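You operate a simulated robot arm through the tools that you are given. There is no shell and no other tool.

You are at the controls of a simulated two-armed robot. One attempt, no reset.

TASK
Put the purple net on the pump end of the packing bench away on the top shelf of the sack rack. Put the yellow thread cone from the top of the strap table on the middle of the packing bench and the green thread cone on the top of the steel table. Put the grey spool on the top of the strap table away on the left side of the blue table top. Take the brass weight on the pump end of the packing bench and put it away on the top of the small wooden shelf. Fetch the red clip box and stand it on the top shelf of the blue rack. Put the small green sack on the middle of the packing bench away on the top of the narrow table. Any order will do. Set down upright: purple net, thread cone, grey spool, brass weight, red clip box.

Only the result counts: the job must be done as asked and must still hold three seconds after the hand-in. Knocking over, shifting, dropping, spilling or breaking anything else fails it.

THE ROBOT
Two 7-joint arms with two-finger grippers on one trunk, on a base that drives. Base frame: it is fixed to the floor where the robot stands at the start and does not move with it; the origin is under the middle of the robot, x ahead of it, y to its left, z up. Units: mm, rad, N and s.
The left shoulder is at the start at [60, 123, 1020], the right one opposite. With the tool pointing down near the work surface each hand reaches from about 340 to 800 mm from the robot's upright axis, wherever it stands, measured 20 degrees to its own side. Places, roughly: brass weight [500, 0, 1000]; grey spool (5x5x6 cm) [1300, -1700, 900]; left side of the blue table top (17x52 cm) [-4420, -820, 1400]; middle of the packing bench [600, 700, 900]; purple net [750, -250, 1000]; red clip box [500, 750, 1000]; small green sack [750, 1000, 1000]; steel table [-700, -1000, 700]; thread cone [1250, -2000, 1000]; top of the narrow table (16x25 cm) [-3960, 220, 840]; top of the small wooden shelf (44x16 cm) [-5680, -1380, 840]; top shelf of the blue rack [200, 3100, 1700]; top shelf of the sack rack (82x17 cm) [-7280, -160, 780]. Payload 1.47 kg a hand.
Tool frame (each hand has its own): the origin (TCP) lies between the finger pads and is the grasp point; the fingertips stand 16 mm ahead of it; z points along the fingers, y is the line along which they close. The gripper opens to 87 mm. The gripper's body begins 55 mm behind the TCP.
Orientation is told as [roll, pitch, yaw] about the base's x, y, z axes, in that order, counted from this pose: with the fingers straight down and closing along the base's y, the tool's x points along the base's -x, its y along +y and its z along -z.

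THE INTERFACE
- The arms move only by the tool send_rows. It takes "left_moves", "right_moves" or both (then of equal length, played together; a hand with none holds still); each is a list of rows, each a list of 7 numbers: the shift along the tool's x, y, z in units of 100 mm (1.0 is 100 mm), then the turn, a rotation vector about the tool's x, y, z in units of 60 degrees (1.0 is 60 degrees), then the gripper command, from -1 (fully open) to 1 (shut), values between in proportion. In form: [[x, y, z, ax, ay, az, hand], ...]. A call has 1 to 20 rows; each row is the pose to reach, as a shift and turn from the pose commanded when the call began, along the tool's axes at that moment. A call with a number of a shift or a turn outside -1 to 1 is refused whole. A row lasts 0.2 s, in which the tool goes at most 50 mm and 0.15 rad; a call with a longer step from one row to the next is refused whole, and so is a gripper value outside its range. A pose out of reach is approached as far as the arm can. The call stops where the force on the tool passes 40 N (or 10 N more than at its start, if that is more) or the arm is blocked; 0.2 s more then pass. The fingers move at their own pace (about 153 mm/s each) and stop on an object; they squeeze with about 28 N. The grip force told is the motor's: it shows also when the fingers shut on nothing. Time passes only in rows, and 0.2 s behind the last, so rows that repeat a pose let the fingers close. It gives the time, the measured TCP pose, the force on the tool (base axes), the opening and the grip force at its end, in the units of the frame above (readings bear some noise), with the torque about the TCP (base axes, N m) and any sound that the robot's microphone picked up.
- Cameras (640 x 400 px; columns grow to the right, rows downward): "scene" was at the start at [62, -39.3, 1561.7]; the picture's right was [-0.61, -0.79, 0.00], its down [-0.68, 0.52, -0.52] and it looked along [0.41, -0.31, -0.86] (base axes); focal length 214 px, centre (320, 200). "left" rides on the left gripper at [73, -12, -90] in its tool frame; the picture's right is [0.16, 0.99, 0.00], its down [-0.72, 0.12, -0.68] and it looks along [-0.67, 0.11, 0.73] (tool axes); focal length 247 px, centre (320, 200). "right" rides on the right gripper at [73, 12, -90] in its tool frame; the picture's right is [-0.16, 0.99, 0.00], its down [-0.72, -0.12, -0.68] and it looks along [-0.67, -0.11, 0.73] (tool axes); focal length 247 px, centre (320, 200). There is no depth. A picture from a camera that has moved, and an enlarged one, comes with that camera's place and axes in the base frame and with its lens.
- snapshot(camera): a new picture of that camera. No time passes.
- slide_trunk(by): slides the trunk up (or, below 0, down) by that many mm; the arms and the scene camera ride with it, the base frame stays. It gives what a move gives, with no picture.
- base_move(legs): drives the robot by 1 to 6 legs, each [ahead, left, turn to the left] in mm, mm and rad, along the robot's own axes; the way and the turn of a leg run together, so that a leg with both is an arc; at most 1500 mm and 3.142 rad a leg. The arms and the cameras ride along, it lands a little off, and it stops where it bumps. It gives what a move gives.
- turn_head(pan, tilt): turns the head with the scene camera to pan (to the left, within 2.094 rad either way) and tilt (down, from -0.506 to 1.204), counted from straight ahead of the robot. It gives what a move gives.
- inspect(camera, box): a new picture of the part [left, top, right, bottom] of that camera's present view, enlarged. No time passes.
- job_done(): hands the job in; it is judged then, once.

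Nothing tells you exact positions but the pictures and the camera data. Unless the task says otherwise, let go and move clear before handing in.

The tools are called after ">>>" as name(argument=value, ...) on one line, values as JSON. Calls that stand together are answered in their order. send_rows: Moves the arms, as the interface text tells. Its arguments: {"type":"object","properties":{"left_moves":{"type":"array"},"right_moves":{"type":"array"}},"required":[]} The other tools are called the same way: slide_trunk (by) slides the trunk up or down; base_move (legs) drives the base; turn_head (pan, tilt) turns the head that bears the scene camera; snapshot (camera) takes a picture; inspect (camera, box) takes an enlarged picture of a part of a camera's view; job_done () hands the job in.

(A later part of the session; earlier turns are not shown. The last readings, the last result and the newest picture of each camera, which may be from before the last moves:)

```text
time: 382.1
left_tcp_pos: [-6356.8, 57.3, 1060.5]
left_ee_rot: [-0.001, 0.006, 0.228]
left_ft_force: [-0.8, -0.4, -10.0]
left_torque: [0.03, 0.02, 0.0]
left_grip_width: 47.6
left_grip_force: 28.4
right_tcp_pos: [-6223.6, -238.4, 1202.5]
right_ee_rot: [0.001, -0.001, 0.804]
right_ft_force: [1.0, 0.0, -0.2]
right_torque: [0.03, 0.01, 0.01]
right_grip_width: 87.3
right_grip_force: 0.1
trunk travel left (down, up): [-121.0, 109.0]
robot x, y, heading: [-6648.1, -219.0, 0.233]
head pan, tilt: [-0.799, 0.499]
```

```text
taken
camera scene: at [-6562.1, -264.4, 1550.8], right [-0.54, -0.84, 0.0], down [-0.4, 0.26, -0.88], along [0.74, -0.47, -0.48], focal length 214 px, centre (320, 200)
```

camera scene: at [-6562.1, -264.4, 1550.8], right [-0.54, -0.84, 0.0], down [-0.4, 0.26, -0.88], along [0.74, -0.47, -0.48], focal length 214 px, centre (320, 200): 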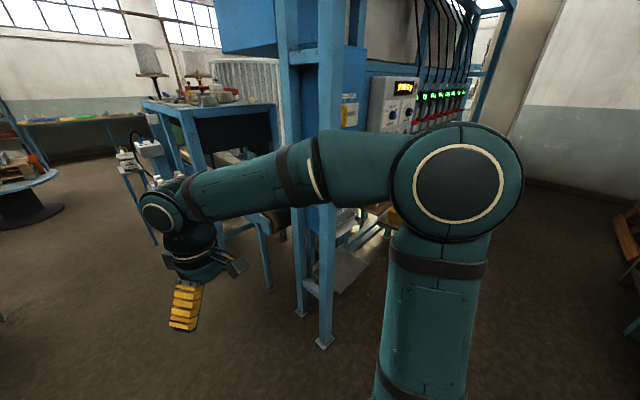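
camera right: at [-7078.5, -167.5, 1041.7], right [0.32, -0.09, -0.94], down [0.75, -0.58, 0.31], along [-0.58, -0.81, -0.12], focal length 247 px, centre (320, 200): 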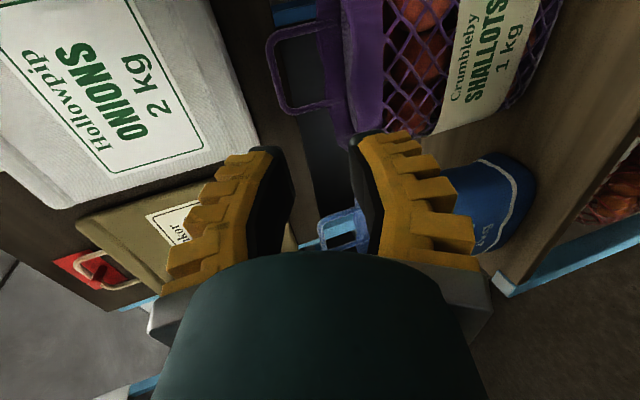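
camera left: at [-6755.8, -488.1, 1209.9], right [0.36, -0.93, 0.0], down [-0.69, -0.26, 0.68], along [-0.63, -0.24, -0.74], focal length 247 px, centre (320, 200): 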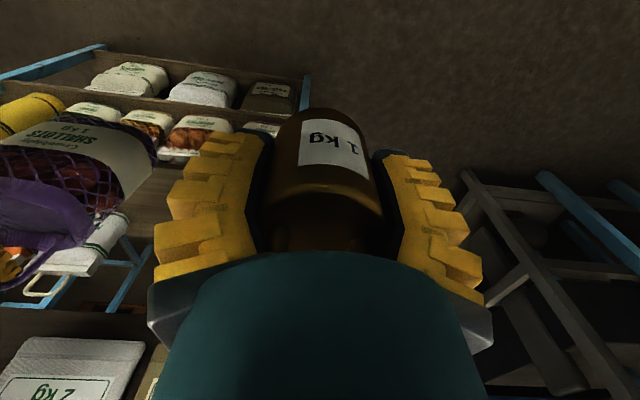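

>>> base_move(legs=[[0, -900, -0.02]])

>>> turn_head(pan=-0.35, tilt=0.45)

>>> snapshot(camera="scene")

>>> snapshot(camera="right")

```text
time: 390.4
left_tcp_pos: [-6156.6, -833.3, 1060.8]
left_ee_rot: [0.001, 0.005, 0.188]
left_ft_force: [0.3, 0.4, -9.0]
left_torque: [0.01, 0.0, 0.0]
left_grip_width: 47.7
left_grip_force: 28.3
right_tcp_pos: [-6036.3, -1135.3, 1203.9]
right_ee_rot: [0.001, -0.002, 0.766]
right_ft_force: [-0.5, -0.4, -0.2]
right_torque: [-0.01, 0.02, -0.01]
right_grip_width: 87.1
right_grip_force: 0.0
trunk travel left (down, up): [-121.0, 109.0]
robot x, y, heading: [-6461.3, -1099.8, 0.192]
head pan, tilt: [-0.799, 0.499]
```

```text
time: 391.3
left_tcp_pos: [-6157.0, -833.9, 1060.6]
left_ee_rot: [-0.001, 0.005, 0.188]
left_ft_force: [-0.2, 0.0, -10.1]
left_torque: [-0.03, 0.02, -0.03]
left_grip_width: 47.5
left_grip_force: 28.1
right_tcp_pos: [-6034.6, -1135.4, 1204.2]
right_ee_rot: [0.0, -0.001, 0.766]
right_ft_force: [0.1, -0.1, -0.1]
right_torque: [0.01, 0.01, 0.04]
right_grip_width: 86.7
right_grip_force: 0.1
trunk travel left (down, up): [-121.0, 109.0]
robot x, y, heading: [-6455.8, -1100.5, 0.194]
head pan, tilt: [-0.351, 0.45]
```

```text
taken
camera scene: at [-6359.0, -1110.2, 1555.2], right [-0.16, -0.99, 0.0], down [-0.43, 0.07, -0.9], along [0.89, -0.14, -0.44], focal length 214 px, centre (320, 200)
```

scene: 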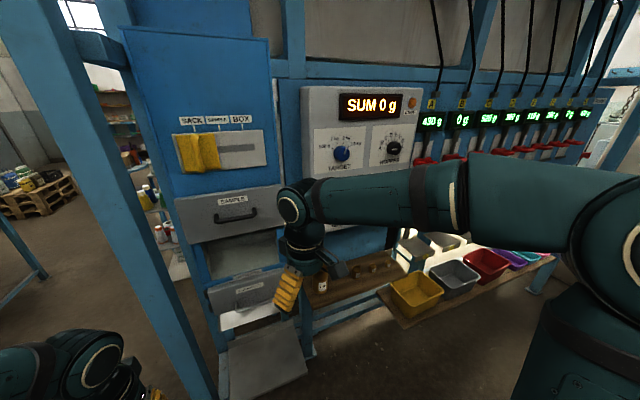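

```text
taken
camera right: at [-6096.5, -1177.1, 1292.8], right [-0.57, 0.82, 0.0], down [0.6, 0.42, 0.68], along [0.56, 0.39, -0.73], focal length 247 px, centre (320, 200)
```

right: 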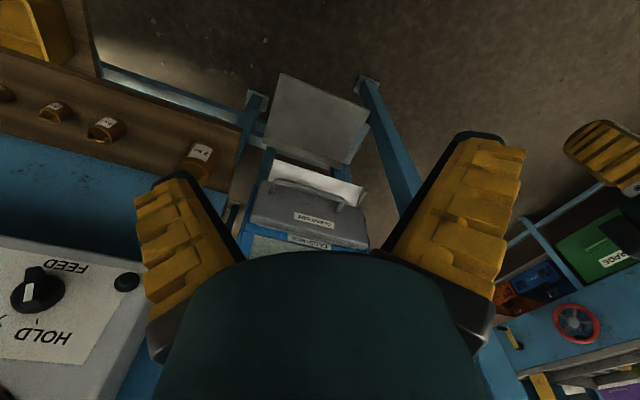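

The small wooden shelf is under the weighing panel and already holds smaller brass weights. I shift right so the left hand faces it.

>>> base_move(legs=[[0, -550, 0.015]])

>>> send_rows(right_moves=[[0.1, -0.2, -0.1, 0, 0, 0.1, -1], [0.2, -0.4, -0.2, 0, 0, 0.2, -1], [0.3, -0.6, -0.3, 0, 0, 0.3, -1], [0.4, -0.8, -0.4, 0, 0, 0.4, -1], [0.5, -1, -0.5, 0, 0, 0.5, -1]])

>>> turn_head(pan=0.15, tilt=0.7)

>>> snapshot(camera="scene")

>>> snapshot(camera="left")

```text
time: 396.5
left_tcp_pos: [-6053.6, -1361.1, 1061.6]
left_ee_rot: [0.0, 0.005, 0.207]
left_ft_force: [-0.5, -0.7, -9.5]
left_torque: [0.02, -0.02, -0.02]
left_grip_width: 47.5
left_grip_force: 28.1
right_tcp_pos: [-5926.7, -1659.6, 1203.1]
right_ee_rot: [0.001, 0.001, 0.784]
right_ft_force: [-0.3, -0.1, -0.3]
right_torque: [0.02, -0.01, -0.03]
right_grip_width: 87.2
right_grip_force: 0.1
trunk travel left (down, up): [-121.0, 109.0]
robot x, y, heading: [-6347.1, -1633.8, 0.213]
head pan, tilt: [-0.351, 0.45]
```

```text
time: 397.7
left_tcp_pos: [-6053.1, -1359.6, 1059.9]
left_ee_rot: [-0.001, 0.004, 0.206]
left_ft_force: [0.6, 0.2, -9.6]
left_torque: [0.0, 0.02, 0.0]
left_grip_width: 47.9
left_grip_force: 28.0
right_tcp_pos: [-5891.4, -1765.8, 1253.6]
right_ee_rot: [-0.001, 0.0, 0.259]
right_ft_force: [-0.1, 0.0, 0.0]
right_torque: [0.0, 0.0, -0.01]
right_grip_width: 87.2
right_grip_force: 0.1
trunk travel left (down, up): [-121.0, 109.0]
robot x, y, heading: [-6346.7, -1628.3, 0.208]
head pan, tilt: [-0.351, 0.45]
```

```text
time: 398.6
left_tcp_pos: [-6053.5, -1360.1, 1060.1]
left_ee_rot: [-0.002, 0.005, 0.205]
left_ft_force: [0.0, 0.4, -10.0]
left_torque: [-0.03, 0.03, 0.03]
left_grip_width: 47.8
left_grip_force: 27.9
right_tcp_pos: [-5891.4, -1764.1, 1252.5]
right_ee_rot: [0.0, -0.001, 0.26]
right_ft_force: [0.4, 0.0, -0.4]
right_torque: [0.01, -0.01, 0.01]
right_grip_width: 87.2
right_grip_force: 0.1
trunk travel left (down, up): [-121.0, 109.0]
robot x, y, heading: [-6349.7, -1632.7, 0.215]
head pan, tilt: [0.15, 0.7]
```

```text
taken
camera scene: at [-6261.5, -1597.4, 1533.1], right [0.35, -0.94, 0.0], down [-0.6, -0.23, -0.76], along [0.72, 0.27, -0.64], focal length 214 px, centre (320, 200)
```

scene: 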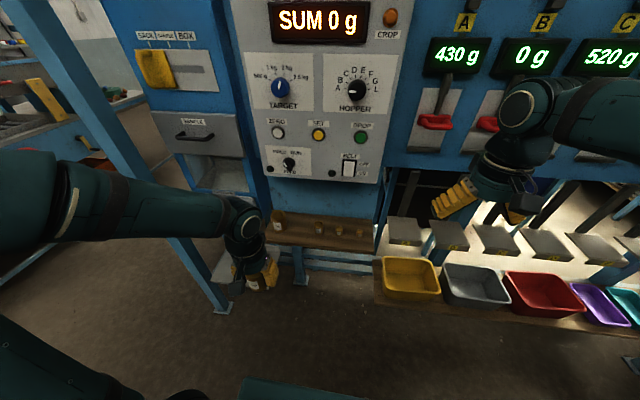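

```text
taken
camera left: at [-6122.1, -1387.0, 1150.9], right [-0.36, 0.93, 0.0], down [0.69, 0.26, 0.68], along [0.63, 0.24, -0.74], focal length 247 px, centre (320, 200)
```

left: 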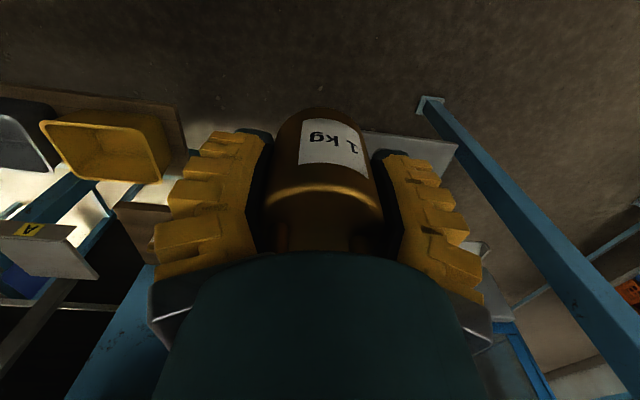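

>>> inspect(camera="scene", box=[210, 160, 430, 320])

```text
2.50 times, centred on (320, 240) of scene
camera zoom: at [-6261.5, -1597.4, 1533.1], right [0.35, -0.94, 0.0], down [-0.6, -0.23, -0.76], along [0.72, 0.27, -0.64], focal length 536 px, centre (320, 100)
```

zoom: 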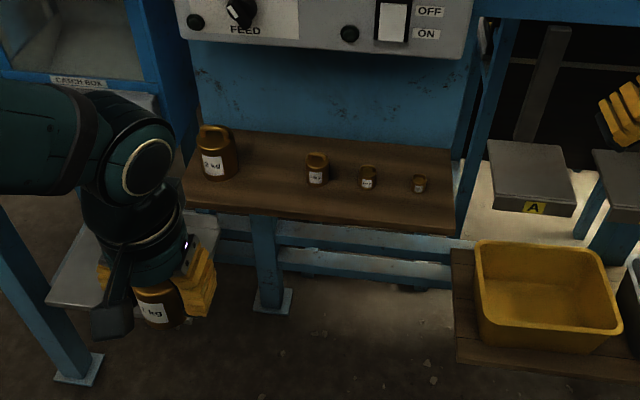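

The 1-kg slot on the little shelf is between the 2-kg and the smaller weights, at about (-5705, -1292). I'll set the weight there slightly toward the front edge, with the hand turned to clear its neighbours.

>>> base_move(legs=[[95, 0, 0]])

>>> send_rows(left_moves=[[-0.16, 0, 0, 0, 0, 0.12, 1], [-0.33, 0, 0, 0, 0, 0.24, 1], [-0.5, 0, 0, 0, 0, 0.36, 1], [-0.66, 0, 0, 0, 0, 0.48, 1], [-0.83, 0, 0, 0, 0, 0.6, 1], [-1, 0, 0, 0, 0, 0.716, 1]])

>>> snapshot(camera="left")

>>> inspect(camera="scene", box=[210, 160, 430, 320])

```text
time: 399.8
left_tcp_pos: [-5961.2, -1340.4, 1060.2]
left_ee_rot: [0.0, 0.005, 0.207]
left_ft_force: [0.8, -0.9, -10.0]
left_torque: [0.03, 0.04, 0.0]
left_grip_width: 47.4
left_grip_force: 28.0
right_tcp_pos: [-5800.3, -1745.6, 1252.3]
right_ee_rot: [0.0, 0.0, 0.259]
right_ft_force: [-0.5, 0.3, -0.2]
right_torque: [0.01, 0.05, 0.01]
right_grip_width: 87.1
right_grip_force: 0.1
trunk travel left (down, up): [-121.0, 109.0]
robot x, y, heading: [-6260.6, -1616.3, 0.206]
head pan, tilt: [0.15, 0.7]
```

```text
time: 401.2
left_tcp_pos: [-5865.1, -1320.6, 1060.2]
left_ee_rot: [-0.004, 0.005, -0.547]
left_ft_force: [0.8, 0.1, -9.0]
left_torque: [-0.02, 0.04, -0.01]
left_grip_width: 47.4
left_grip_force: 27.8
right_tcp_pos: [-5799.4, -1744.9, 1252.6]
right_ee_rot: [-0.001, -0.001, 0.257]
right_ft_force: [0.5, -0.8, -0.3]
right_torque: [0.02, 0.01, 0.01]
right_grip_width: 87.0
right_grip_force: 0.1
trunk travel left (down, up): [-121.0, 109.0]
robot x, y, heading: [-6257.1, -1611.2, 0.21]
head pan, tilt: [0.15, 0.7]
```

```text
taken
camera left: at [-5932.3, -1293.5, 1150.1], right [0.38, 0.93, 0.0], down [0.68, -0.28, 0.68], along [0.63, -0.26, -0.74], focal length 247 px, centre (320, 200)
```

left: 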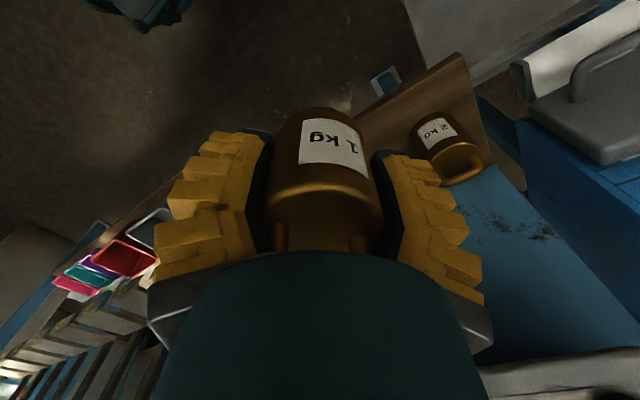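

```text
2.50 times, centred on (320, 240) of scene
camera zoom: at [-6170.2, -1578.0, 1532.9], right [0.35, -0.94, 0.0], down [-0.6, -0.23, -0.76], along [0.72, 0.27, -0.65], focal length 536 px, centre (320, 100)
```

zoom: 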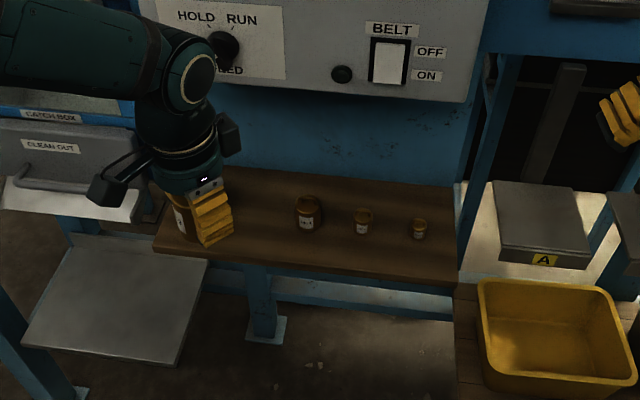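

I lower to just above shelf height first (to pass under the control panel), then move in.

>>> send_rows(left_moves=[[0, 0, 0.3, 0, 0, 0, 1], [0, 0, 0.6, 0, 0, 0, 1], [0, 0, 0.9, 0, 0, 0, 1]])

>>> send_rows(left_moves=[[0, 0, 0.25, 0, 0, 0, 1], [0, 0, 0.5, 0, 0, 0, 1], [0, 0, 0.74, 0, 0, 0, 1]])

>>> snapshot(camera="left")

>>> inspect(camera="scene", box=[210, 160, 430, 320])

```text
time: 402.0
left_tcp_pos: [-5864.5, -1321.1, 969.1]
left_ee_rot: [-0.004, 0.004, -0.544]
left_ft_force: [0.7, 0.3, -10.4]
left_torque: [0.01, 0.05, -0.02]
left_grip_width: 47.7
left_grip_force: 27.8
right_tcp_pos: [-5799.5, -1743.2, 1252.6]
right_ee_rot: [0.0, 0.001, 0.26]
right_ft_force: [0.9, -0.5, -1.1]
right_torque: [0.0, 0.0, 0.0]
right_grip_width: 86.9
right_grip_force: 0.2
trunk travel left (down, up): [-121.0, 109.0]
robot x, y, heading: [-6262.6, -1609.2, 0.206]
head pan, tilt: [0.15, 0.7]
```

```text
time: 402.8
left_tcp_pos: [-5866.5, -1320.0, 894.7]
left_ee_rot: [-0.005, 0.005, -0.543]
left_ft_force: [0.4, -0.3, -10.2]
left_torque: [-0.03, 0.03, 0.02]
left_grip_width: 47.4
left_grip_force: 27.8
right_tcp_pos: [-5801.0, -1746.5, 1252.4]
right_ee_rot: [-0.002, 0.001, 0.259]
right_ft_force: [0.7, -0.3, -0.1]
right_torque: [0.01, -0.01, -0.02]
right_grip_width: 86.9
right_grip_force: 0.1
trunk travel left (down, up): [-121.0, 109.0]
robot x, y, heading: [-6258.6, -1609.0, 0.211]
head pan, tilt: [0.15, 0.7]
```

```text
taken
camera left: at [-5934.4, -1293.5, 984.9], right [0.38, 0.93, 0.0], down [0.68, -0.27, 0.68], along [0.63, -0.26, -0.74], focal length 247 px, centre (320, 200)
```

left: 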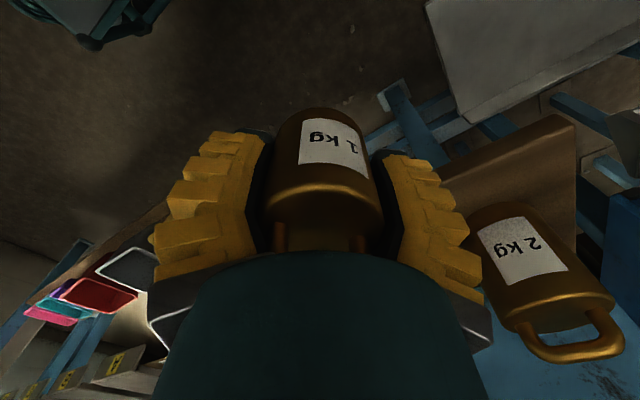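

```text
2.50 times, centred on (320, 240) of scene
camera zoom: at [-6170.2, -1578.0, 1532.9], right [0.35, -0.94, 0.0], down [-0.6, -0.23, -0.76], along [0.72, 0.27, -0.65], focal length 536 px, centre (320, 100)
```

zoom: 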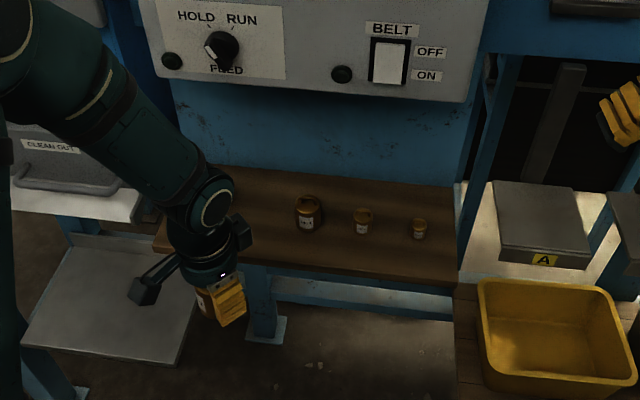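

>>> send_rows(left_moves=[[-0.18, 0.145, 0, 0, 0, 0, 1], [-0.36, 0.29, 0, 0, 0, 0, 1], [-0.545, 0.434, 0, 0, 0, 0, 1]])

>>> snapshot(camera="left")

>>> inspect(camera="scene", box=[210, 160, 430, 320])

```text
time: 403.6
left_tcp_pos: [-5796.3, -1311.3, 894.9]
left_ee_rot: [-0.003, 0.005, -0.545]
left_ft_force: [0.3, 0.7, -10.1]
left_torque: [0.04, -0.01, -0.03]
left_grip_width: 47.7
left_grip_force: 28.2
right_tcp_pos: [-5800.4, -1745.7, 1252.5]
right_ee_rot: [-0.001, 0.0, 0.257]
right_ft_force: [-0.3, 0.0, -0.7]
right_torque: [0.0, -0.01, 0.01]
right_grip_width: 87.2
right_grip_force: 0.1
trunk travel left (down, up): [-121.0, 109.0]
robot x, y, heading: [-6254.4, -1614.2, 0.208]
head pan, tilt: [0.15, 0.7]
```

```text
taken
camera left: at [-5864.7, -1283.8, 984.7], right [0.38, 0.93, 0.0], down [0.68, -0.28, 0.68], along [0.63, -0.26, -0.74], focal length 247 px, centre (320, 200)
```

left: 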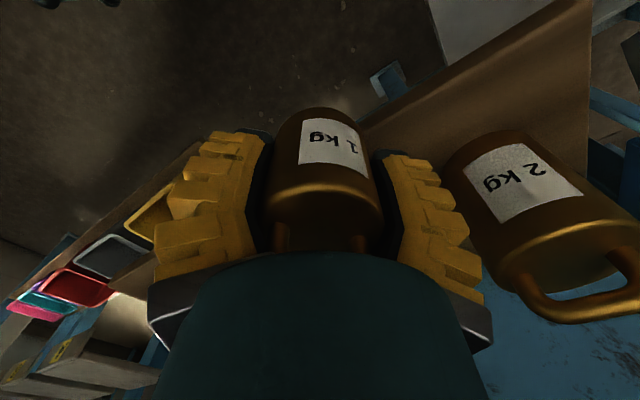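

```text
2.50 times, centred on (320, 240) of scene
camera zoom: at [-6170.1, -1578.0, 1532.9], right [0.35, -0.94, 0.0], down [-0.6, -0.23, -0.76], along [0.72, 0.27, -0.65], focal length 536 px, centre (320, 100)
```

zoom: 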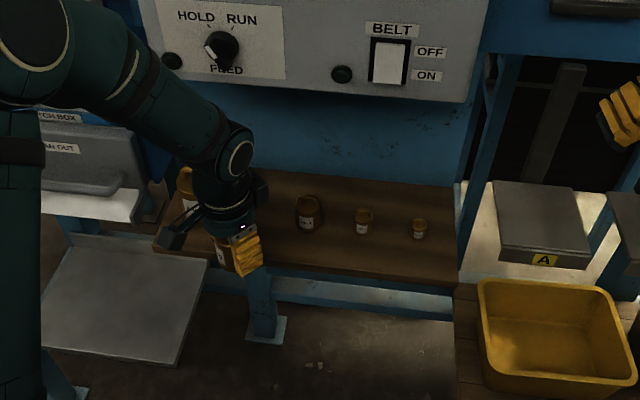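

>>> send_rows(left_moves=[[-0.2, 0.127, 0, 0, 0, 0, 1], [-0.4, 0.253, 0, 0, 0, 0, 1], [-0.603, 0.38, 0, 0, 0, 0, 1]])

>>> snapshot(camera="left")

>>> inspect(camera="scene", box=[210, 160, 430, 320])

```text
time: 404.4
left_tcp_pos: [-5734.3, -1312.5, 892.5]
left_ee_rot: [-0.008, 0.01, -0.544]
left_ft_force: [0.2, 0.2, -8.7]
left_torque: [0.01, -0.02, 0.02]
left_grip_width: 47.4
left_grip_force: 28.4
right_tcp_pos: [-5807.5, -1747.0, 1253.8]
right_ee_rot: [0.001, -0.005, 0.259]
right_ft_force: [0.2, -0.2, -0.1]
right_torque: [-0.01, 0.04, -0.01]
right_grip_width: 86.9
right_grip_force: 0.1
trunk travel left (down, up): [-121.0, 109.0]
robot x, y, heading: [-6261.3, -1609.2, 0.214]
head pan, tilt: [0.15, 0.7]
```

```text
taken
camera left: at [-5803.3, -1284.7, 984.1], right [0.38, 0.93, -0.01], down [0.69, -0.27, 0.67], along [0.62, -0.26, -0.74], focal length 247 px, centre (320, 200)
```

left: 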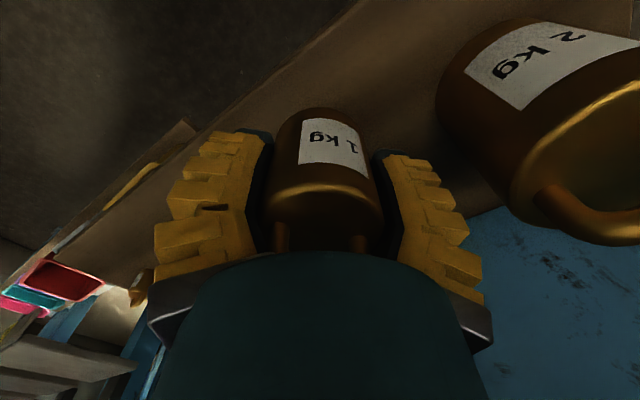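

```text
2.50 times, centred on (320, 240) of scene
camera zoom: at [-6179.6, -1579.6, 1533.3], right [0.35, -0.94, 0.0], down [-0.6, -0.23, -0.77], along [0.72, 0.27, -0.64], focal length 536 px, centre (320, 100)
```

zoom: 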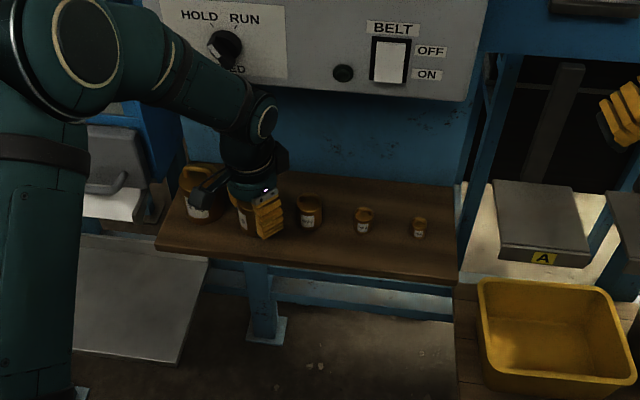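

>>> turn_head(pan=0.35, tilt=0.55)

>>> snapshot(camera="scene")

```text
time: 405.1
left_tcp_pos: [-5735.2, -1312.5, 893.3]
left_ee_rot: [-0.008, 0.008, -0.544]
left_ft_force: [0.7, 0.4, -10.1]
left_torque: [0.03, -0.03, 0.0]
left_grip_width: 47.6
left_grip_force: 28.0
right_tcp_pos: [-5807.5, -1745.9, 1254.8]
right_ee_rot: [0.002, -0.005, 0.259]
right_ft_force: [0.0, -0.1, -0.3]
right_torque: [0.04, 0.0, 0.01]
right_grip_width: 87.2
right_grip_force: 0.1
trunk travel left (down, up): [-121.0, 109.0]
robot x, y, heading: [-6258.9, -1611.6, 0.211]
head pan, tilt: [0.351, 0.55]
```

```text
taken
camera scene: at [-6182.6, -1560.9, 1546.4], right [0.53, -0.85, 0.0], down [-0.44, -0.28, -0.85], along [0.72, 0.45, -0.52], focal length 214 px, centre (320, 200)
```

scene: 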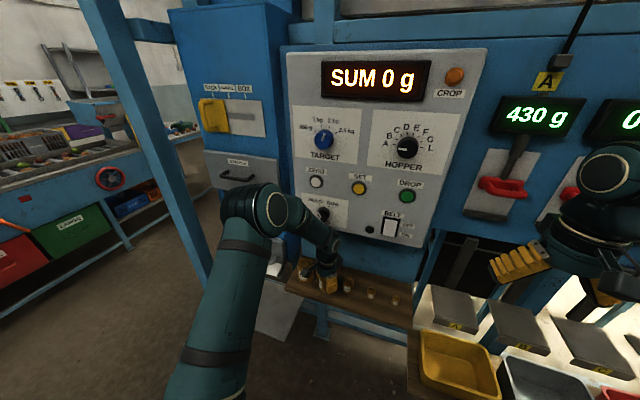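

The forearm brushed the panel's lower edge, so I go no further in; the weight is already well over the shelf. I lower it here.

>>> send_rows(left_moves=[[0, 0, 0.05, 0, 0, 0, 1], [0, 0, 0.1, 0, 0, 0, 1], [0, 0, 0.14, 0, 0, 0, 1], [0, 0, 0.17, 0, 0, 0, 1]])

>>> inspect(camera="scene", box=[240, 200, 440, 340])

```text
time: 406.1
left_tcp_pos: [-5723.3, -1310.6, 878.2]
left_ee_rot: [-0.001, 0.002, -0.545]
left_ft_force: [0.3, 0.7, -10.3]
left_torque: [-0.01, 0.03, -0.05]
left_grip_width: 47.3
left_grip_force: 27.6
right_tcp_pos: [-5799.4, -1744.9, 1252.3]
right_ee_rot: [0.0, 0.001, 0.26]
right_ft_force: [0.6, 0.2, 1.0]
right_torque: [0.02, 0.02, 0.02]
right_grip_width: 87.0
right_grip_force: 0.0
trunk travel left (down, up): [-121.0, 109.0]
robot x, y, heading: [-6260.5, -1612.8, 0.209]
head pan, tilt: [0.351, 0.55]
```

```text
2.86 times, centred on (340, 270) of scene
camera zoom: at [-6173.3, -1560.3, 1546.2], right [0.53, -0.85, 0.0], down [-0.44, -0.28, -0.85], along [0.72, 0.45, -0.52], focal length 613 px, centre (263, 0)
```

zoom: 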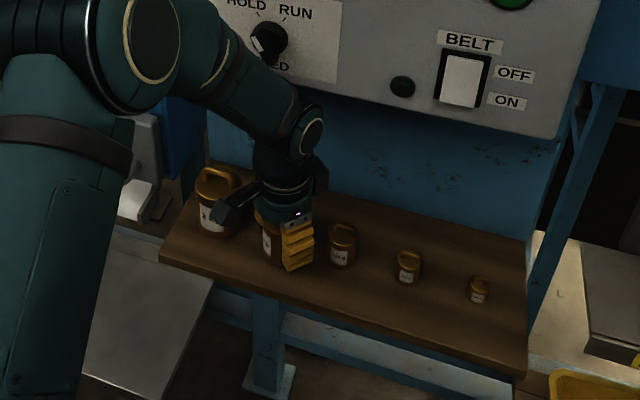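

>>> send_rows(left_moves=[[0, 0, 0.03, 0, 0, 0, 1], [0, 0, 0.06, 0, 0, 0, 1], [0, 0, 0.08, 0, 0, 0, 1]])

```text
time: 406.9
left_tcp_pos: [-5724.3, -1310.4, 871.6]
left_ee_rot: [-0.001, 0.004, -0.545]
left_ft_force: [-0.9, -0.1, -1.6]
left_torque: [0.0, -0.18, -0.01]
left_grip_width: 47.5
left_grip_force: 28.7
right_tcp_pos: [-5801.3, -1746.3, 1253.3]
right_ee_rot: [0.0, 0.001, 0.26]
right_ft_force: [0.3, -0.2, -0.3]
right_torque: [0.03, -0.02, -0.01]
right_grip_width: 87.0
right_grip_force: 0.1
trunk travel left (down, up): [-121.0, 109.0]
robot x, y, heading: [-6257.6, -1614.3, 0.214]
head pan, tilt: [0.351, 0.55]
```

The weight rests on the shelf. I open the fingers slightly, turn the hand a little about the weight, and slide straight back off it.

>>> send_rows(left_moves=[[0, 0, 0.01, 0, 0, 0, 0.2], [0, 0, 0.01, 0, 0, 0, -0.15], [0, 0, 0.01, 0, 0, 0, -0.18], [0, 0, 0.01, 0, 0, 0, -0.18], [0, 0, 0.01, 0, 0, 0, -0.18]])

>>> snapshot(camera="left")

```text
time: 408.1
left_tcp_pos: [-5726.3, -1309.1, 869.2]
left_ee_rot: [-0.003, 0.004, -0.546]
left_ft_force: [0.1, 0.1, -0.5]
left_torque: [0.0, -0.01, 0.01]
left_grip_width: 56.6
left_grip_force: 4.1
right_tcp_pos: [-5801.9, -1744.6, 1252.7]
right_ee_rot: [0.0, 0.0, 0.258]
right_ft_force: [1.0, -0.3, -0.9]
right_torque: [0.01, -0.02, -0.02]
right_grip_width: 87.2
right_grip_force: 0.1
trunk travel left (down, up): [-121.0, 109.0]
robot x, y, heading: [-6258.6, -1612.4, 0.209]
head pan, tilt: [0.351, 0.55]
```

```text
taken
camera left: at [-5793.9, -1283.5, 960.1], right [0.38, 0.93, 0.0], down [0.68, -0.28, 0.68], along [0.63, -0.26, -0.74], focal length 247 px, centre (320, 200)
```

left: 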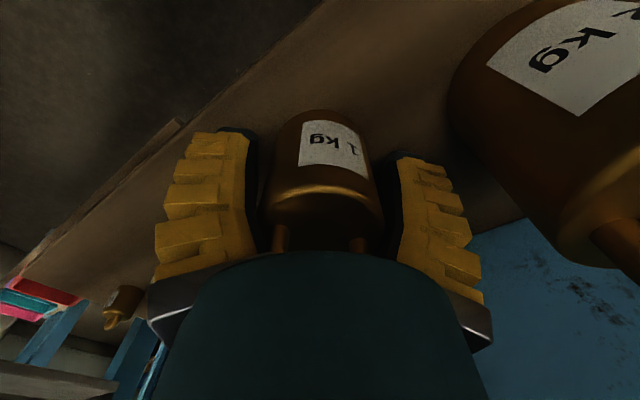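

>>> send_rows(left_moves=[[0, 0, 0, 0, 0, -0.11, -0.18], [0, 0, 0, 0, 0, -0.22, -0.18], [0, 0, 0, 0, 0, -0.33, -0.18], [0, 0, 0, 0, 0, -0.434, -0.18]])

>>> snapshot(camera="left")

```text
time: 409.1
left_tcp_pos: [-5726.4, -1310.9, 868.4]
left_ee_rot: [-0.001, 0.004, -0.088]
left_ft_force: [-0.4, 0.7, -0.6]
left_torque: [-0.02, -0.02, 0.0]
left_grip_width: 56.6
left_grip_force: 4.5
right_tcp_pos: [-5802.0, -1745.8, 1252.5]
right_ee_rot: [0.001, 0.0, 0.256]
right_ft_force: [-0.1, -0.9, -0.6]
right_torque: [0.0, -0.01, 0.02]
right_grip_width: 86.9
right_grip_force: 0.0
trunk travel left (down, up): [-121.0, 109.0]
robot x, y, heading: [-6258.0, -1613.1, 0.206]
head pan, tilt: [0.351, 0.55]
```

```text
taken
camera left: at [-5799.2, -1317.0, 960.1], right [-0.07, 1.0, 0.0], down [0.73, 0.05, 0.68], along [0.68, 0.05, -0.74], focal length 247 px, centre (320, 200)
```

left: 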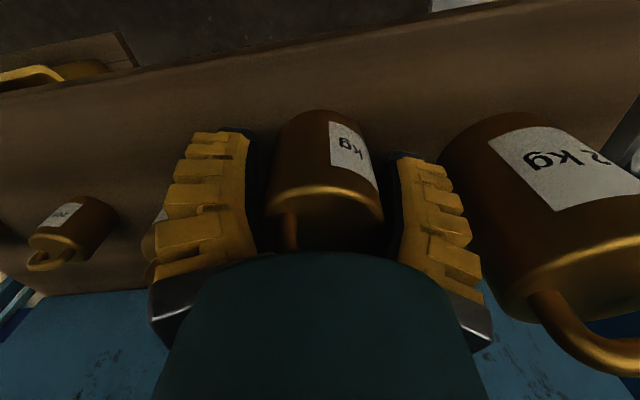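

>>> send_rows(left_moves=[[0.1, 0, 0, 0, 0, 0, -0.18], [0.2, 0, 0, 0, 0, 0, -0.18], [0.35, 0, 0, 0, 0, 0, -0.18], [0.5, 0, 0, 0, 0, 0, -0.18], [0.75, 0, 0, 0, 0, 0, -0.18], [1, 0, 0, 0, 0, 0, -0.18]])

>>> snapshot(camera="left")

>>> inspect(camera="scene", box=[240, 200, 440, 340])

```text
time: 410.5
left_tcp_pos: [-5825.0, -1301.4, 869.3]
left_ee_rot: [0.0, 0.004, -0.091]
left_ft_force: [0.1, 0.4, -0.6]
left_torque: [0.01, -0.02, -0.03]
left_grip_width: 56.6
left_grip_force: 3.8
right_tcp_pos: [-5801.0, -1745.1, 1253.4]
right_ee_rot: [0.001, 0.0, 0.258]
right_ft_force: [-0.6, 0.5, 0.3]
right_torque: [-0.03, 0.01, -0.01]
right_grip_width: 87.1
right_grip_force: 0.0
trunk travel left (down, up): [-121.0, 109.0]
robot x, y, heading: [-6261.7, -1614.3, 0.214]
head pan, tilt: [0.351, 0.55]
```

```text
taken
camera left: at [-5898.5, -1307.8, 959.9], right [-0.07, 1.0, 0.0], down [0.73, 0.05, 0.68], along [0.68, 0.05, -0.74], focal length 247 px, centre (320, 200)
```

left: 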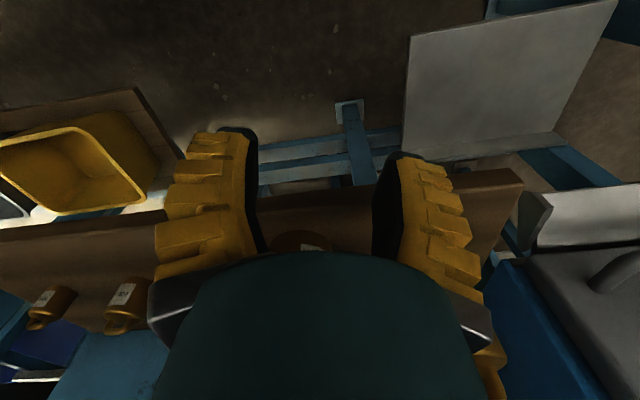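

```text
2.86 times, centred on (340, 270) of scene
camera zoom: at [-6175.4, -1560.7, 1546.3], right [0.53, -0.85, 0.0], down [-0.44, -0.28, -0.85], along [0.72, 0.45, -0.52], focal length 613 px, centre (263, 0)
```

zoom: 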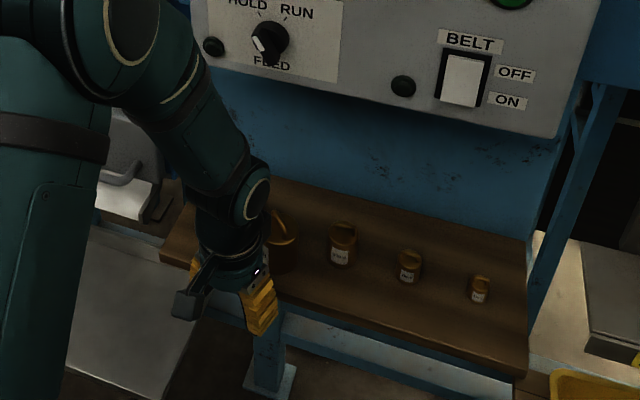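

>>> send_rows(left_moves=[[0.2, 0, -0.05, 0, 0, 0, -0.18], [0.5, 0, -0.2, 0, 0, 0, -0.5], [0.8, 0, -0.5, 0, 0, 0, -1], [1, 0, -0.9, 0, 0, 0, -1]])

>>> base_move(legs=[[-250, 0, 0]])

>>> inspect(camera="scene", box=[240, 150, 440, 300])

```text
time: 411.5
left_tcp_pos: [-5926.6, -1293.3, 961.5]
left_ee_rot: [-0.001, 0.002, -0.09]
left_ft_force: [0.3, -0.5, -0.1]
left_torque: [0.01, -0.02, 0.01]
left_grip_width: 86.7
left_grip_force: 0.2
right_tcp_pos: [-5803.6, -1746.4, 1254.6]
right_ee_rot: [0.0, -0.004, 0.259]
right_ft_force: [0.5, 0.0, 1.2]
right_torque: [0.01, 0.0, 0.0]
right_grip_width: 87.1
right_grip_force: 0.0
trunk travel left (down, up): [-121.0, 109.0]
robot x, y, heading: [-6258.1, -1610.4, 0.214]
head pan, tilt: [0.351, 0.55]
```

```text
time: 413.3
left_tcp_pos: [-6163.4, -1343.5, 959.4]
left_ee_rot: [-0.001, 0.003, -0.093]
left_ft_force: [0.2, 0.2, 0.8]
left_torque: [-0.02, -0.02, 0.02]
left_grip_width: 86.9
left_grip_force: 0.2
right_tcp_pos: [-6042.9, -1797.5, 1253.4]
right_ee_rot: [0.0, -0.002, 0.254]
right_ft_force: [-0.8, 0.6, -0.8]
right_torque: [-0.03, -0.03, 0.02]
right_grip_width: 86.8
right_grip_force: 0.0
trunk travel left (down, up): [-121.0, 109.0]
robot x, y, heading: [-6501.4, -1661.6, 0.205]
head pan, tilt: [0.351, 0.55]
```

```text
2.67 times, centred on (340, 225) of scene
camera zoom: at [-6415.1, -1611.8, 1546.3], right [0.53, -0.85, 0.0], down [-0.44, -0.28, -0.85], along [0.72, 0.45, -0.52], focal length 572 px, centre (267, 133)
```

zoom: 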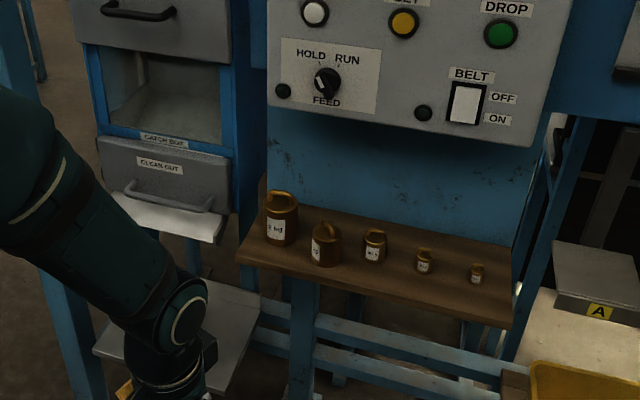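

The brass weight stands in its slot on the small wooden shelf. Now I head back: trunk up, left along the free lane, then through the corridor.

>>> slide_trunk(by=109)

>>> send_rows(left_moves=[[0.1, 0, -0.25, 0, 0, -0.07, -1], [0.2, 0, -0.5, 0, 0, -0.14, -1], [0.3, 0, -0.75, 0, 0, -0.21, -1], [0.4, 0, -1, 0, 0, -0.28, -1]], right_moves=[[0.1, 0.2, 0.1, 0, 0, 0.01, -1], [0.2, 0.4, 0.2, 0, 0, 0.02, -1], [0.3, 0.6, 0.3, 0, 0, 0.03, -1], [0.4, 0.8, 0.4, 0, 0, 0.045, -1]])

>>> base_move(legs=[[159, 0, 0], [0, 1420, 0]])

```text
time: 414.7
left_tcp_pos: [-6163.1, -1344.5, 1068.5]
left_ee_rot: [-0.002, 0.004, -0.092]
left_ft_force: [0.7, -0.3, -0.2]
left_torque: [0.02, -0.01, 0.01]
left_grip_width: 86.9
left_grip_force: 0.0
right_tcp_pos: [-6040.9, -1798.0, 1361.2]
right_ee_rot: [-0.001, -0.001, 0.256]
right_ft_force: [-0.7, 0.3, 0.0]
right_torque: [0.01, -0.02, 0.01]
right_grip_width: 86.8
right_grip_force: 0.1
trunk travel left (down, up): [-230.0, 0.0]
robot x, y, heading: [-6503.5, -1665.5, 0.207]
head pan, tilt: [0.351, 0.55]
```

```text
time: 415.7
left_tcp_pos: [-6203.5, -1340.5, 1168.8]
left_ee_rot: [-0.002, 0.003, 0.203]
left_ft_force: [-0.7, 0.1, 0.1]
left_torque: [0.02, -0.02, -0.02]
left_grip_width: 86.9
left_grip_force: 0.0
right_tcp_pos: [-6102.9, -1730.4, 1323.0]
right_ee_rot: [0.001, -0.003, 0.209]
right_ft_force: [0.0, -0.8, -0.7]
right_torque: [0.02, -0.02, 0.01]
right_grip_width: 87.1
right_grip_force: 0.1
trunk travel left (down, up): [-230.0, 0.0]
robot x, y, heading: [-6498.3, -1661.2, 0.209]
head pan, tilt: [0.351, 0.55]
```

```text
time: 429.3
left_tcp_pos: [-6305.5, 66.0, 1169.1]
left_ee_rot: [0.0, 0.005, 0.173]
left_ft_force: [-0.5, -0.2, 0.6]
left_torque: [0.0, -0.01, 0.01]
left_grip_width: 87.1
left_grip_force: 0.1
right_tcp_pos: [-6214.8, -325.4, 1322.0]
right_ee_rot: [-0.001, 0.0, 0.181]
right_ft_force: [0.1, -0.1, 0.1]
right_torque: [0.01, 0.01, 0.0]
right_grip_width: 87.1
right_grip_force: 0.0
trunk travel left (down, up): [-230.0, 0.0]
robot x, y, heading: [-6610.8, -244.6, 0.181]
head pan, tilt: [0.351, 0.55]
```

>>> base_move(legs=[[0, 0, 0.029], [330, 460, 0], [1300, 0, 0]])

>>> turn_head(pan=-1.0, tilt=0.3)

>>> snapshot(camera="scene")

```text
time: 440.3
left_tcp_pos: [-4821.0, 855.0, 1168.5]
left_ee_rot: [0.0, 0.006, 0.196]
left_ft_force: [0.2, 0.3, -0.4]
left_torque: [-0.02, 0.02, -0.04]
left_grip_width: 86.9
left_grip_force: 0.1
right_tcp_pos: [-4721.7, 464.0, 1322.9]
right_ee_rot: [0.0, 0.0, 0.204]
right_ft_force: [-0.4, 0.3, -0.7]
right_torque: [0.01, 0.01, -0.03]
right_grip_width: 86.7
right_grip_force: 0.2
trunk travel left (down, up): [-230.0, 0.0]
robot x, y, heading: [-5115.9, 533.1, 0.202]
head pan, tilt: [0.351, 0.55]
```

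```text
time: 441.8
left_tcp_pos: [-4821.6, 854.1, 1167.9]
left_ee_rot: [0.001, 0.005, 0.198]
left_ft_force: [0.0, 0.4, 0.0]
left_torque: [0.0, -0.01, -0.03]
left_grip_width: 87.0
left_grip_force: 0.0
right_tcp_pos: [-4721.7, 463.7, 1322.7]
right_ee_rot: [0.002, 0.0, 0.204]
right_ft_force: [0.8, -1.0, -0.5]
right_torque: [0.0, 0.0, 0.02]
right_grip_width: 86.9
right_grip_force: 0.0
trunk travel left (down, up): [-230.0, 0.0]
robot x, y, heading: [-5122.4, 533.5, 0.207]
head pan, tilt: [-1.0, 0.3]
```

```text
taken
camera scene: at [-5045.9, 471.2, 1678.2], right [-0.72, -0.7, 0.0], down [-0.21, 0.21, -0.96], along [0.67, -0.68, -0.3], focal length 214 px, centre (320, 200)
```

scene: 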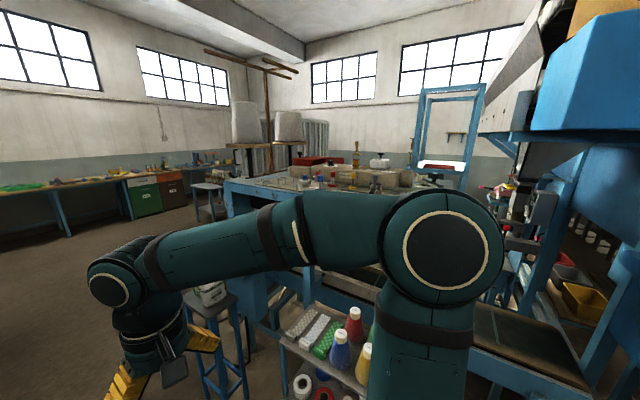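

>>> inspect(camera="scene", box=[210, 120, 450, 240])

```text
2.67 times, centred on (330, 180) of scene
camera zoom: at [-5045.9, 471.2, 1678.2], right [-0.72, -0.7, 0.0], down [-0.21, 0.21, -0.96], along [0.67, -0.68, -0.3], focal length 572 px, centre (293, 253)
```

zoom: 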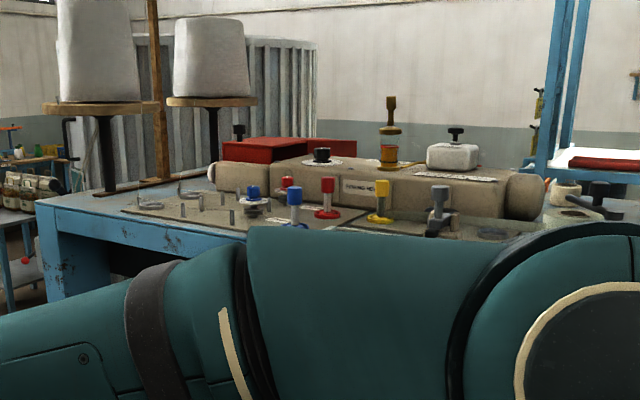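

The blue table top (z≈1400) is crowded; its left side faces away from this corridor, so I'll look at it again when I bring the spool. I drive back out toward the strap table.

>>> base_move(legs=[[1495, 0, 0.004], [95, 26, 0], [450, -150, 0], [250, -110, 0], [1110, 0, 0]])

>>> turn_head(pan=-0.5, tilt=0.3)

>>> snapshot(camera="scene")

```text
time: 459.3
left_tcp_pos: [-1440.0, 1396.1, 1168.9]
left_ee_rot: [-0.001, 0.004, 0.232]
left_ft_force: [-0.5, 0.0, 1.2]
left_torque: [0.0, 0.01, 0.02]
left_grip_width: 87.2
left_grip_force: 0.1
right_tcp_pos: [-1326.0, 1008.6, 1321.4]
right_ee_rot: [0.0, 0.001, 0.242]
right_ft_force: [1.0, -0.4, -0.2]
right_torque: [0.0, -0.01, 0.02]
right_grip_width: 86.9
right_grip_force: 0.1
trunk travel left (down, up): [-230.0, 0.0]
robot x, y, heading: [-1726.2, 1064.2, 0.239]
head pan, tilt: [-1.0, 0.3]
```

```text
time: 460.2
left_tcp_pos: [-1441.0, 1397.0, 1168.3]
left_ee_rot: [0.001, 0.006, 0.231]
left_ft_force: [0.1, -0.5, 0.5]
left_torque: [0.02, 0.03, 0.02]
left_grip_width: 87.0
left_grip_force: 0.0
right_tcp_pos: [-1328.4, 1009.2, 1323.2]
right_ee_rot: [0.0, 0.001, 0.242]
right_ft_force: [-0.1, 0.9, 0.1]
right_torque: [0.0, 0.02, 0.04]
right_grip_width: 87.3
right_grip_force: 0.2
trunk travel left (down, up): [-230.0, 0.0]
robot x, y, heading: [-1727.2, 1065.5, 0.237]
head pan, tilt: [-0.499, 0.3]
```

```text
taken
camera scene: at [-1628.1, 1045.4, 1678.2], right [-0.26, -0.97, 0.0], down [-0.29, 0.08, -0.96], along [0.92, -0.25, -0.3], focal length 214 px, centre (320, 200)
```

scene: 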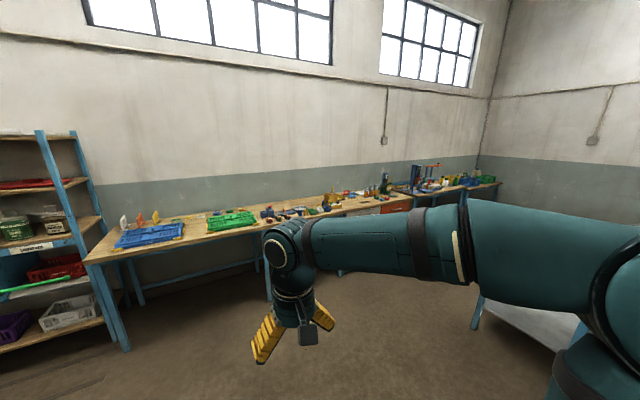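

>>> base_move(legs=[[0, 0, -0.027], [1350, 0, 0], [0, -1450, 0]])

```text
time: 479.8
left_tcp_pos: [151.7, 204.6, 1169.2]
left_ee_rot: [0.0, 0.005, 0.177]
left_ft_force: [-1.3, -0.4, -0.3]
left_torque: [0.05, -0.02, -0.01]
left_grip_width: 87.0
left_grip_force: 0.0
right_tcp_pos: [244.6, -188.5, 1322.2]
right_ee_rot: [-0.001, -0.001, 0.185]
right_ft_force: [-0.2, 0.1, 0.1]
right_torque: [-0.01, -0.03, -0.02]
right_grip_width: 86.8
right_grip_force: 0.0
trunk travel left (down, up): [-230.0, 0.0]
robot x, y, heading: [-154.6, -106.7, 0.183]
head pan, tilt: [-0.499, 0.3]
```

>>> turn_head(pan=-0.9, tilt=0.45)

>>> snapshot(camera="scene")

>>> turn_head(pan=-1.6, tilt=0.6)

>>> snapshot(camera="scene")

```text
time: 480.7
left_tcp_pos: [152.6, 203.1, 1169.0]
left_ee_rot: [-0.001, 0.006, 0.177]
left_ft_force: [0.0, -0.9, -0.2]
left_torque: [-0.02, 0.0, -0.01]
left_grip_width: 86.9
left_grip_force: 0.0
right_tcp_pos: [244.1, -187.9, 1322.1]
right_ee_rot: [0.001, 0.002, 0.185]
right_ft_force: [1.0, 0.2, -0.3]
right_torque: [0.0, -0.04, -0.01]
right_grip_width: 87.2
right_grip_force: 0.1
trunk travel left (down, up): [-230.0, 0.0]
robot x, y, heading: [-150.4, -109.8, 0.185]
head pan, tilt: [-0.901, 0.45]
```

```text
taken
camera scene: at [-74.6, -166.6, 1664.3], right [-0.66, -0.75, 0.0], down [-0.33, 0.29, -0.9], along [0.68, -0.59, -0.43], focal length 214 px, centre (320, 200)
```

scene: 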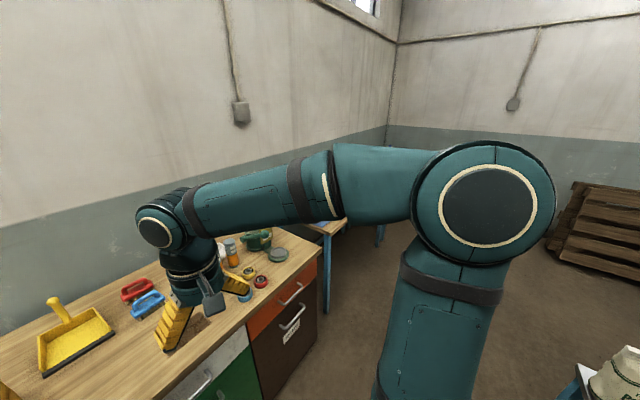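

```text
time: 481.8
left_tcp_pos: [151.5, 204.0, 1169.4]
left_ee_rot: [0.001, 0.005, 0.176]
left_ft_force: [-0.2, 1.2, 0.5]
left_torque: [-0.03, -0.05, 0.02]
left_grip_width: 87.0
left_grip_force: 0.0
right_tcp_pos: [243.8, -188.8, 1322.3]
right_ee_rot: [0.001, 0.0, 0.186]
right_ft_force: [0.1, -0.4, -0.6]
right_torque: [0.01, 0.02, 0.0]
right_grip_width: 87.0
right_grip_force: 0.0
trunk travel left (down, up): [-230.0, 0.0]
robot x, y, heading: [-149.8, -109.3, 0.181]
head pan, tilt: [-1.6, 0.6]
```

```text
taken
camera scene: at [-130.3, -193.5, 1650.7], right [-0.99, -0.15, 0.0], down [-0.09, 0.56, -0.83], along [0.13, -0.82, -0.56], focal length 214 px, centre (320, 200)
```

scene: 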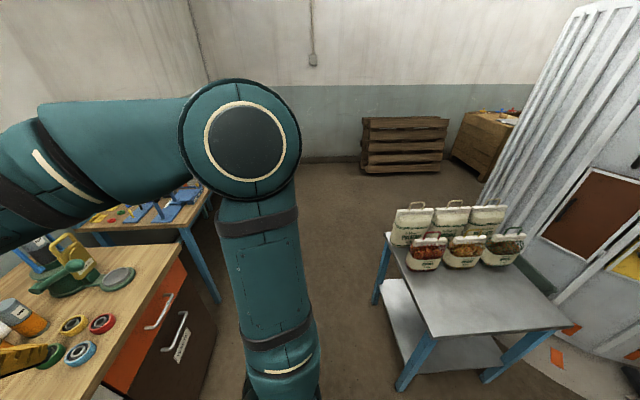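

>>> base_move(legs=[[0, 0, 0.028], [0, -1480, 0], [0, 0, 0.045]])

>>> turn_head(pan=-0.35, tilt=0.6)

>>> snapshot(camera="scene")

```text
time: 495.6
left_tcp_pos: [456.7, -1201.2, 1168.0]
left_ee_rot: [-0.001, 0.003, 0.296]
left_ft_force: [0.0, -0.8, 0.4]
left_torque: [0.0, 0.01, -0.03]
left_grip_width: 86.9
left_grip_force: 0.1
right_tcp_pos: [593.6, -1580.1, 1321.9]
right_ee_rot: [0.0, 0.001, 0.303]
right_ft_force: [-0.2, 0.1, 0.0]
right_torque: [-0.02, 0.01, 0.02]
right_grip_width: 86.8
right_grip_force: 0.0
trunk travel left (down, up): [-230.0, 0.0]
robot x, y, heading: [189.9, -1549.6, 0.303]
head pan, tilt: [-1.6, 0.6]
```

```text
time: 497.1
left_tcp_pos: [454.1, -1200.7, 1169.1]
left_ee_rot: [0.0, 0.006, 0.294]
left_ft_force: [0.2, -0.3, 0.9]
left_torque: [0.01, 0.01, 0.03]
left_grip_width: 86.9
left_grip_force: 0.0
right_tcp_pos: [592.7, -1579.3, 1323.0]
right_ee_rot: [-0.001, 0.001, 0.302]
right_ft_force: [0.1, -0.7, 0.1]
right_torque: [0.0, -0.01, -0.01]
right_grip_width: 86.8
right_grip_force: 0.1
trunk travel left (down, up): [-230.0, 0.0]
robot x, y, heading: [195.7, -1548.1, 0.298]
head pan, tilt: [-0.351, 0.6]
```

```text
taken
camera scene: at [286.4, -1548.8, 1650.7], right [-0.05, -1.0, 0.0], down [-0.56, 0.03, -0.83], along [0.82, -0.04, -0.56], focal length 214 px, centre (320, 200)
```

scene: 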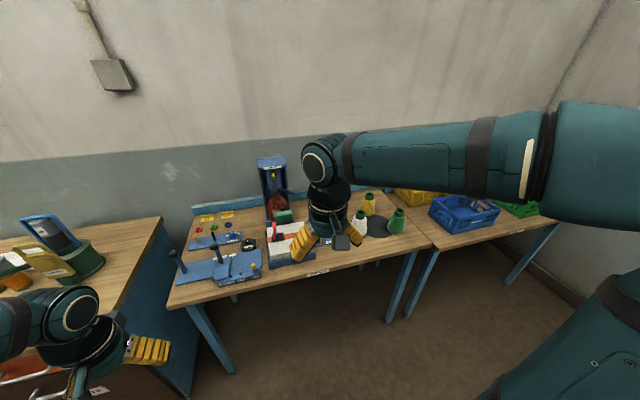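

>>> inspect(camera="scene", box=[160, 130, 440, 300])

>>> snapshot(camera="right")

```text
2.29 times, centred on (300, 215) of scene
camera zoom: at [286.4, -1548.8, 1650.7], right [-0.05, -1.0, 0.0], down [-0.56, 0.03, -0.83], along [0.82, -0.04, -0.56], focal length 490 px, centre (366, 166)
```

zoom: 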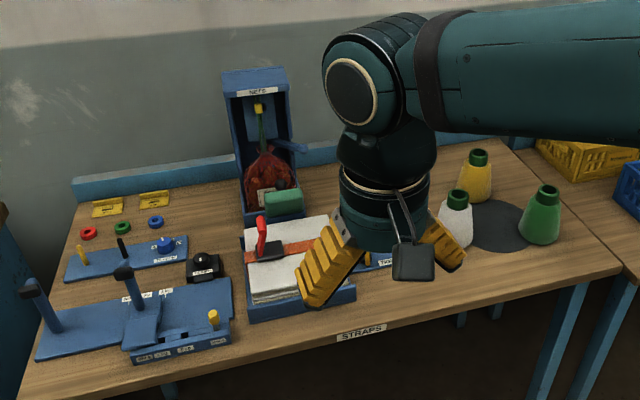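

```text
taken
camera right: at [519.1, -1590.8, 1412.2], right [-0.14, 0.99, 0.0], down [0.72, 0.11, 0.68], along [0.67, 0.1, -0.73], focal length 247 px, centre (320, 200)
```

right: 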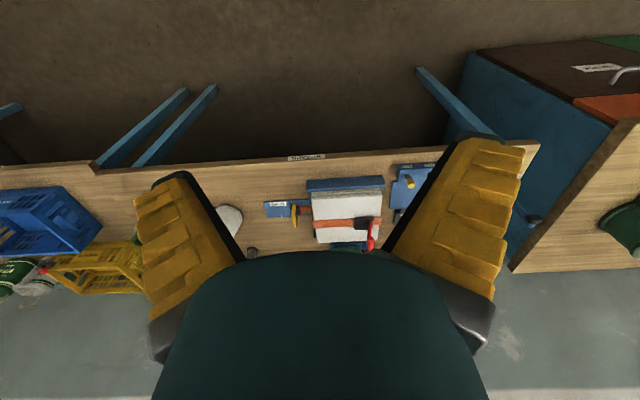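

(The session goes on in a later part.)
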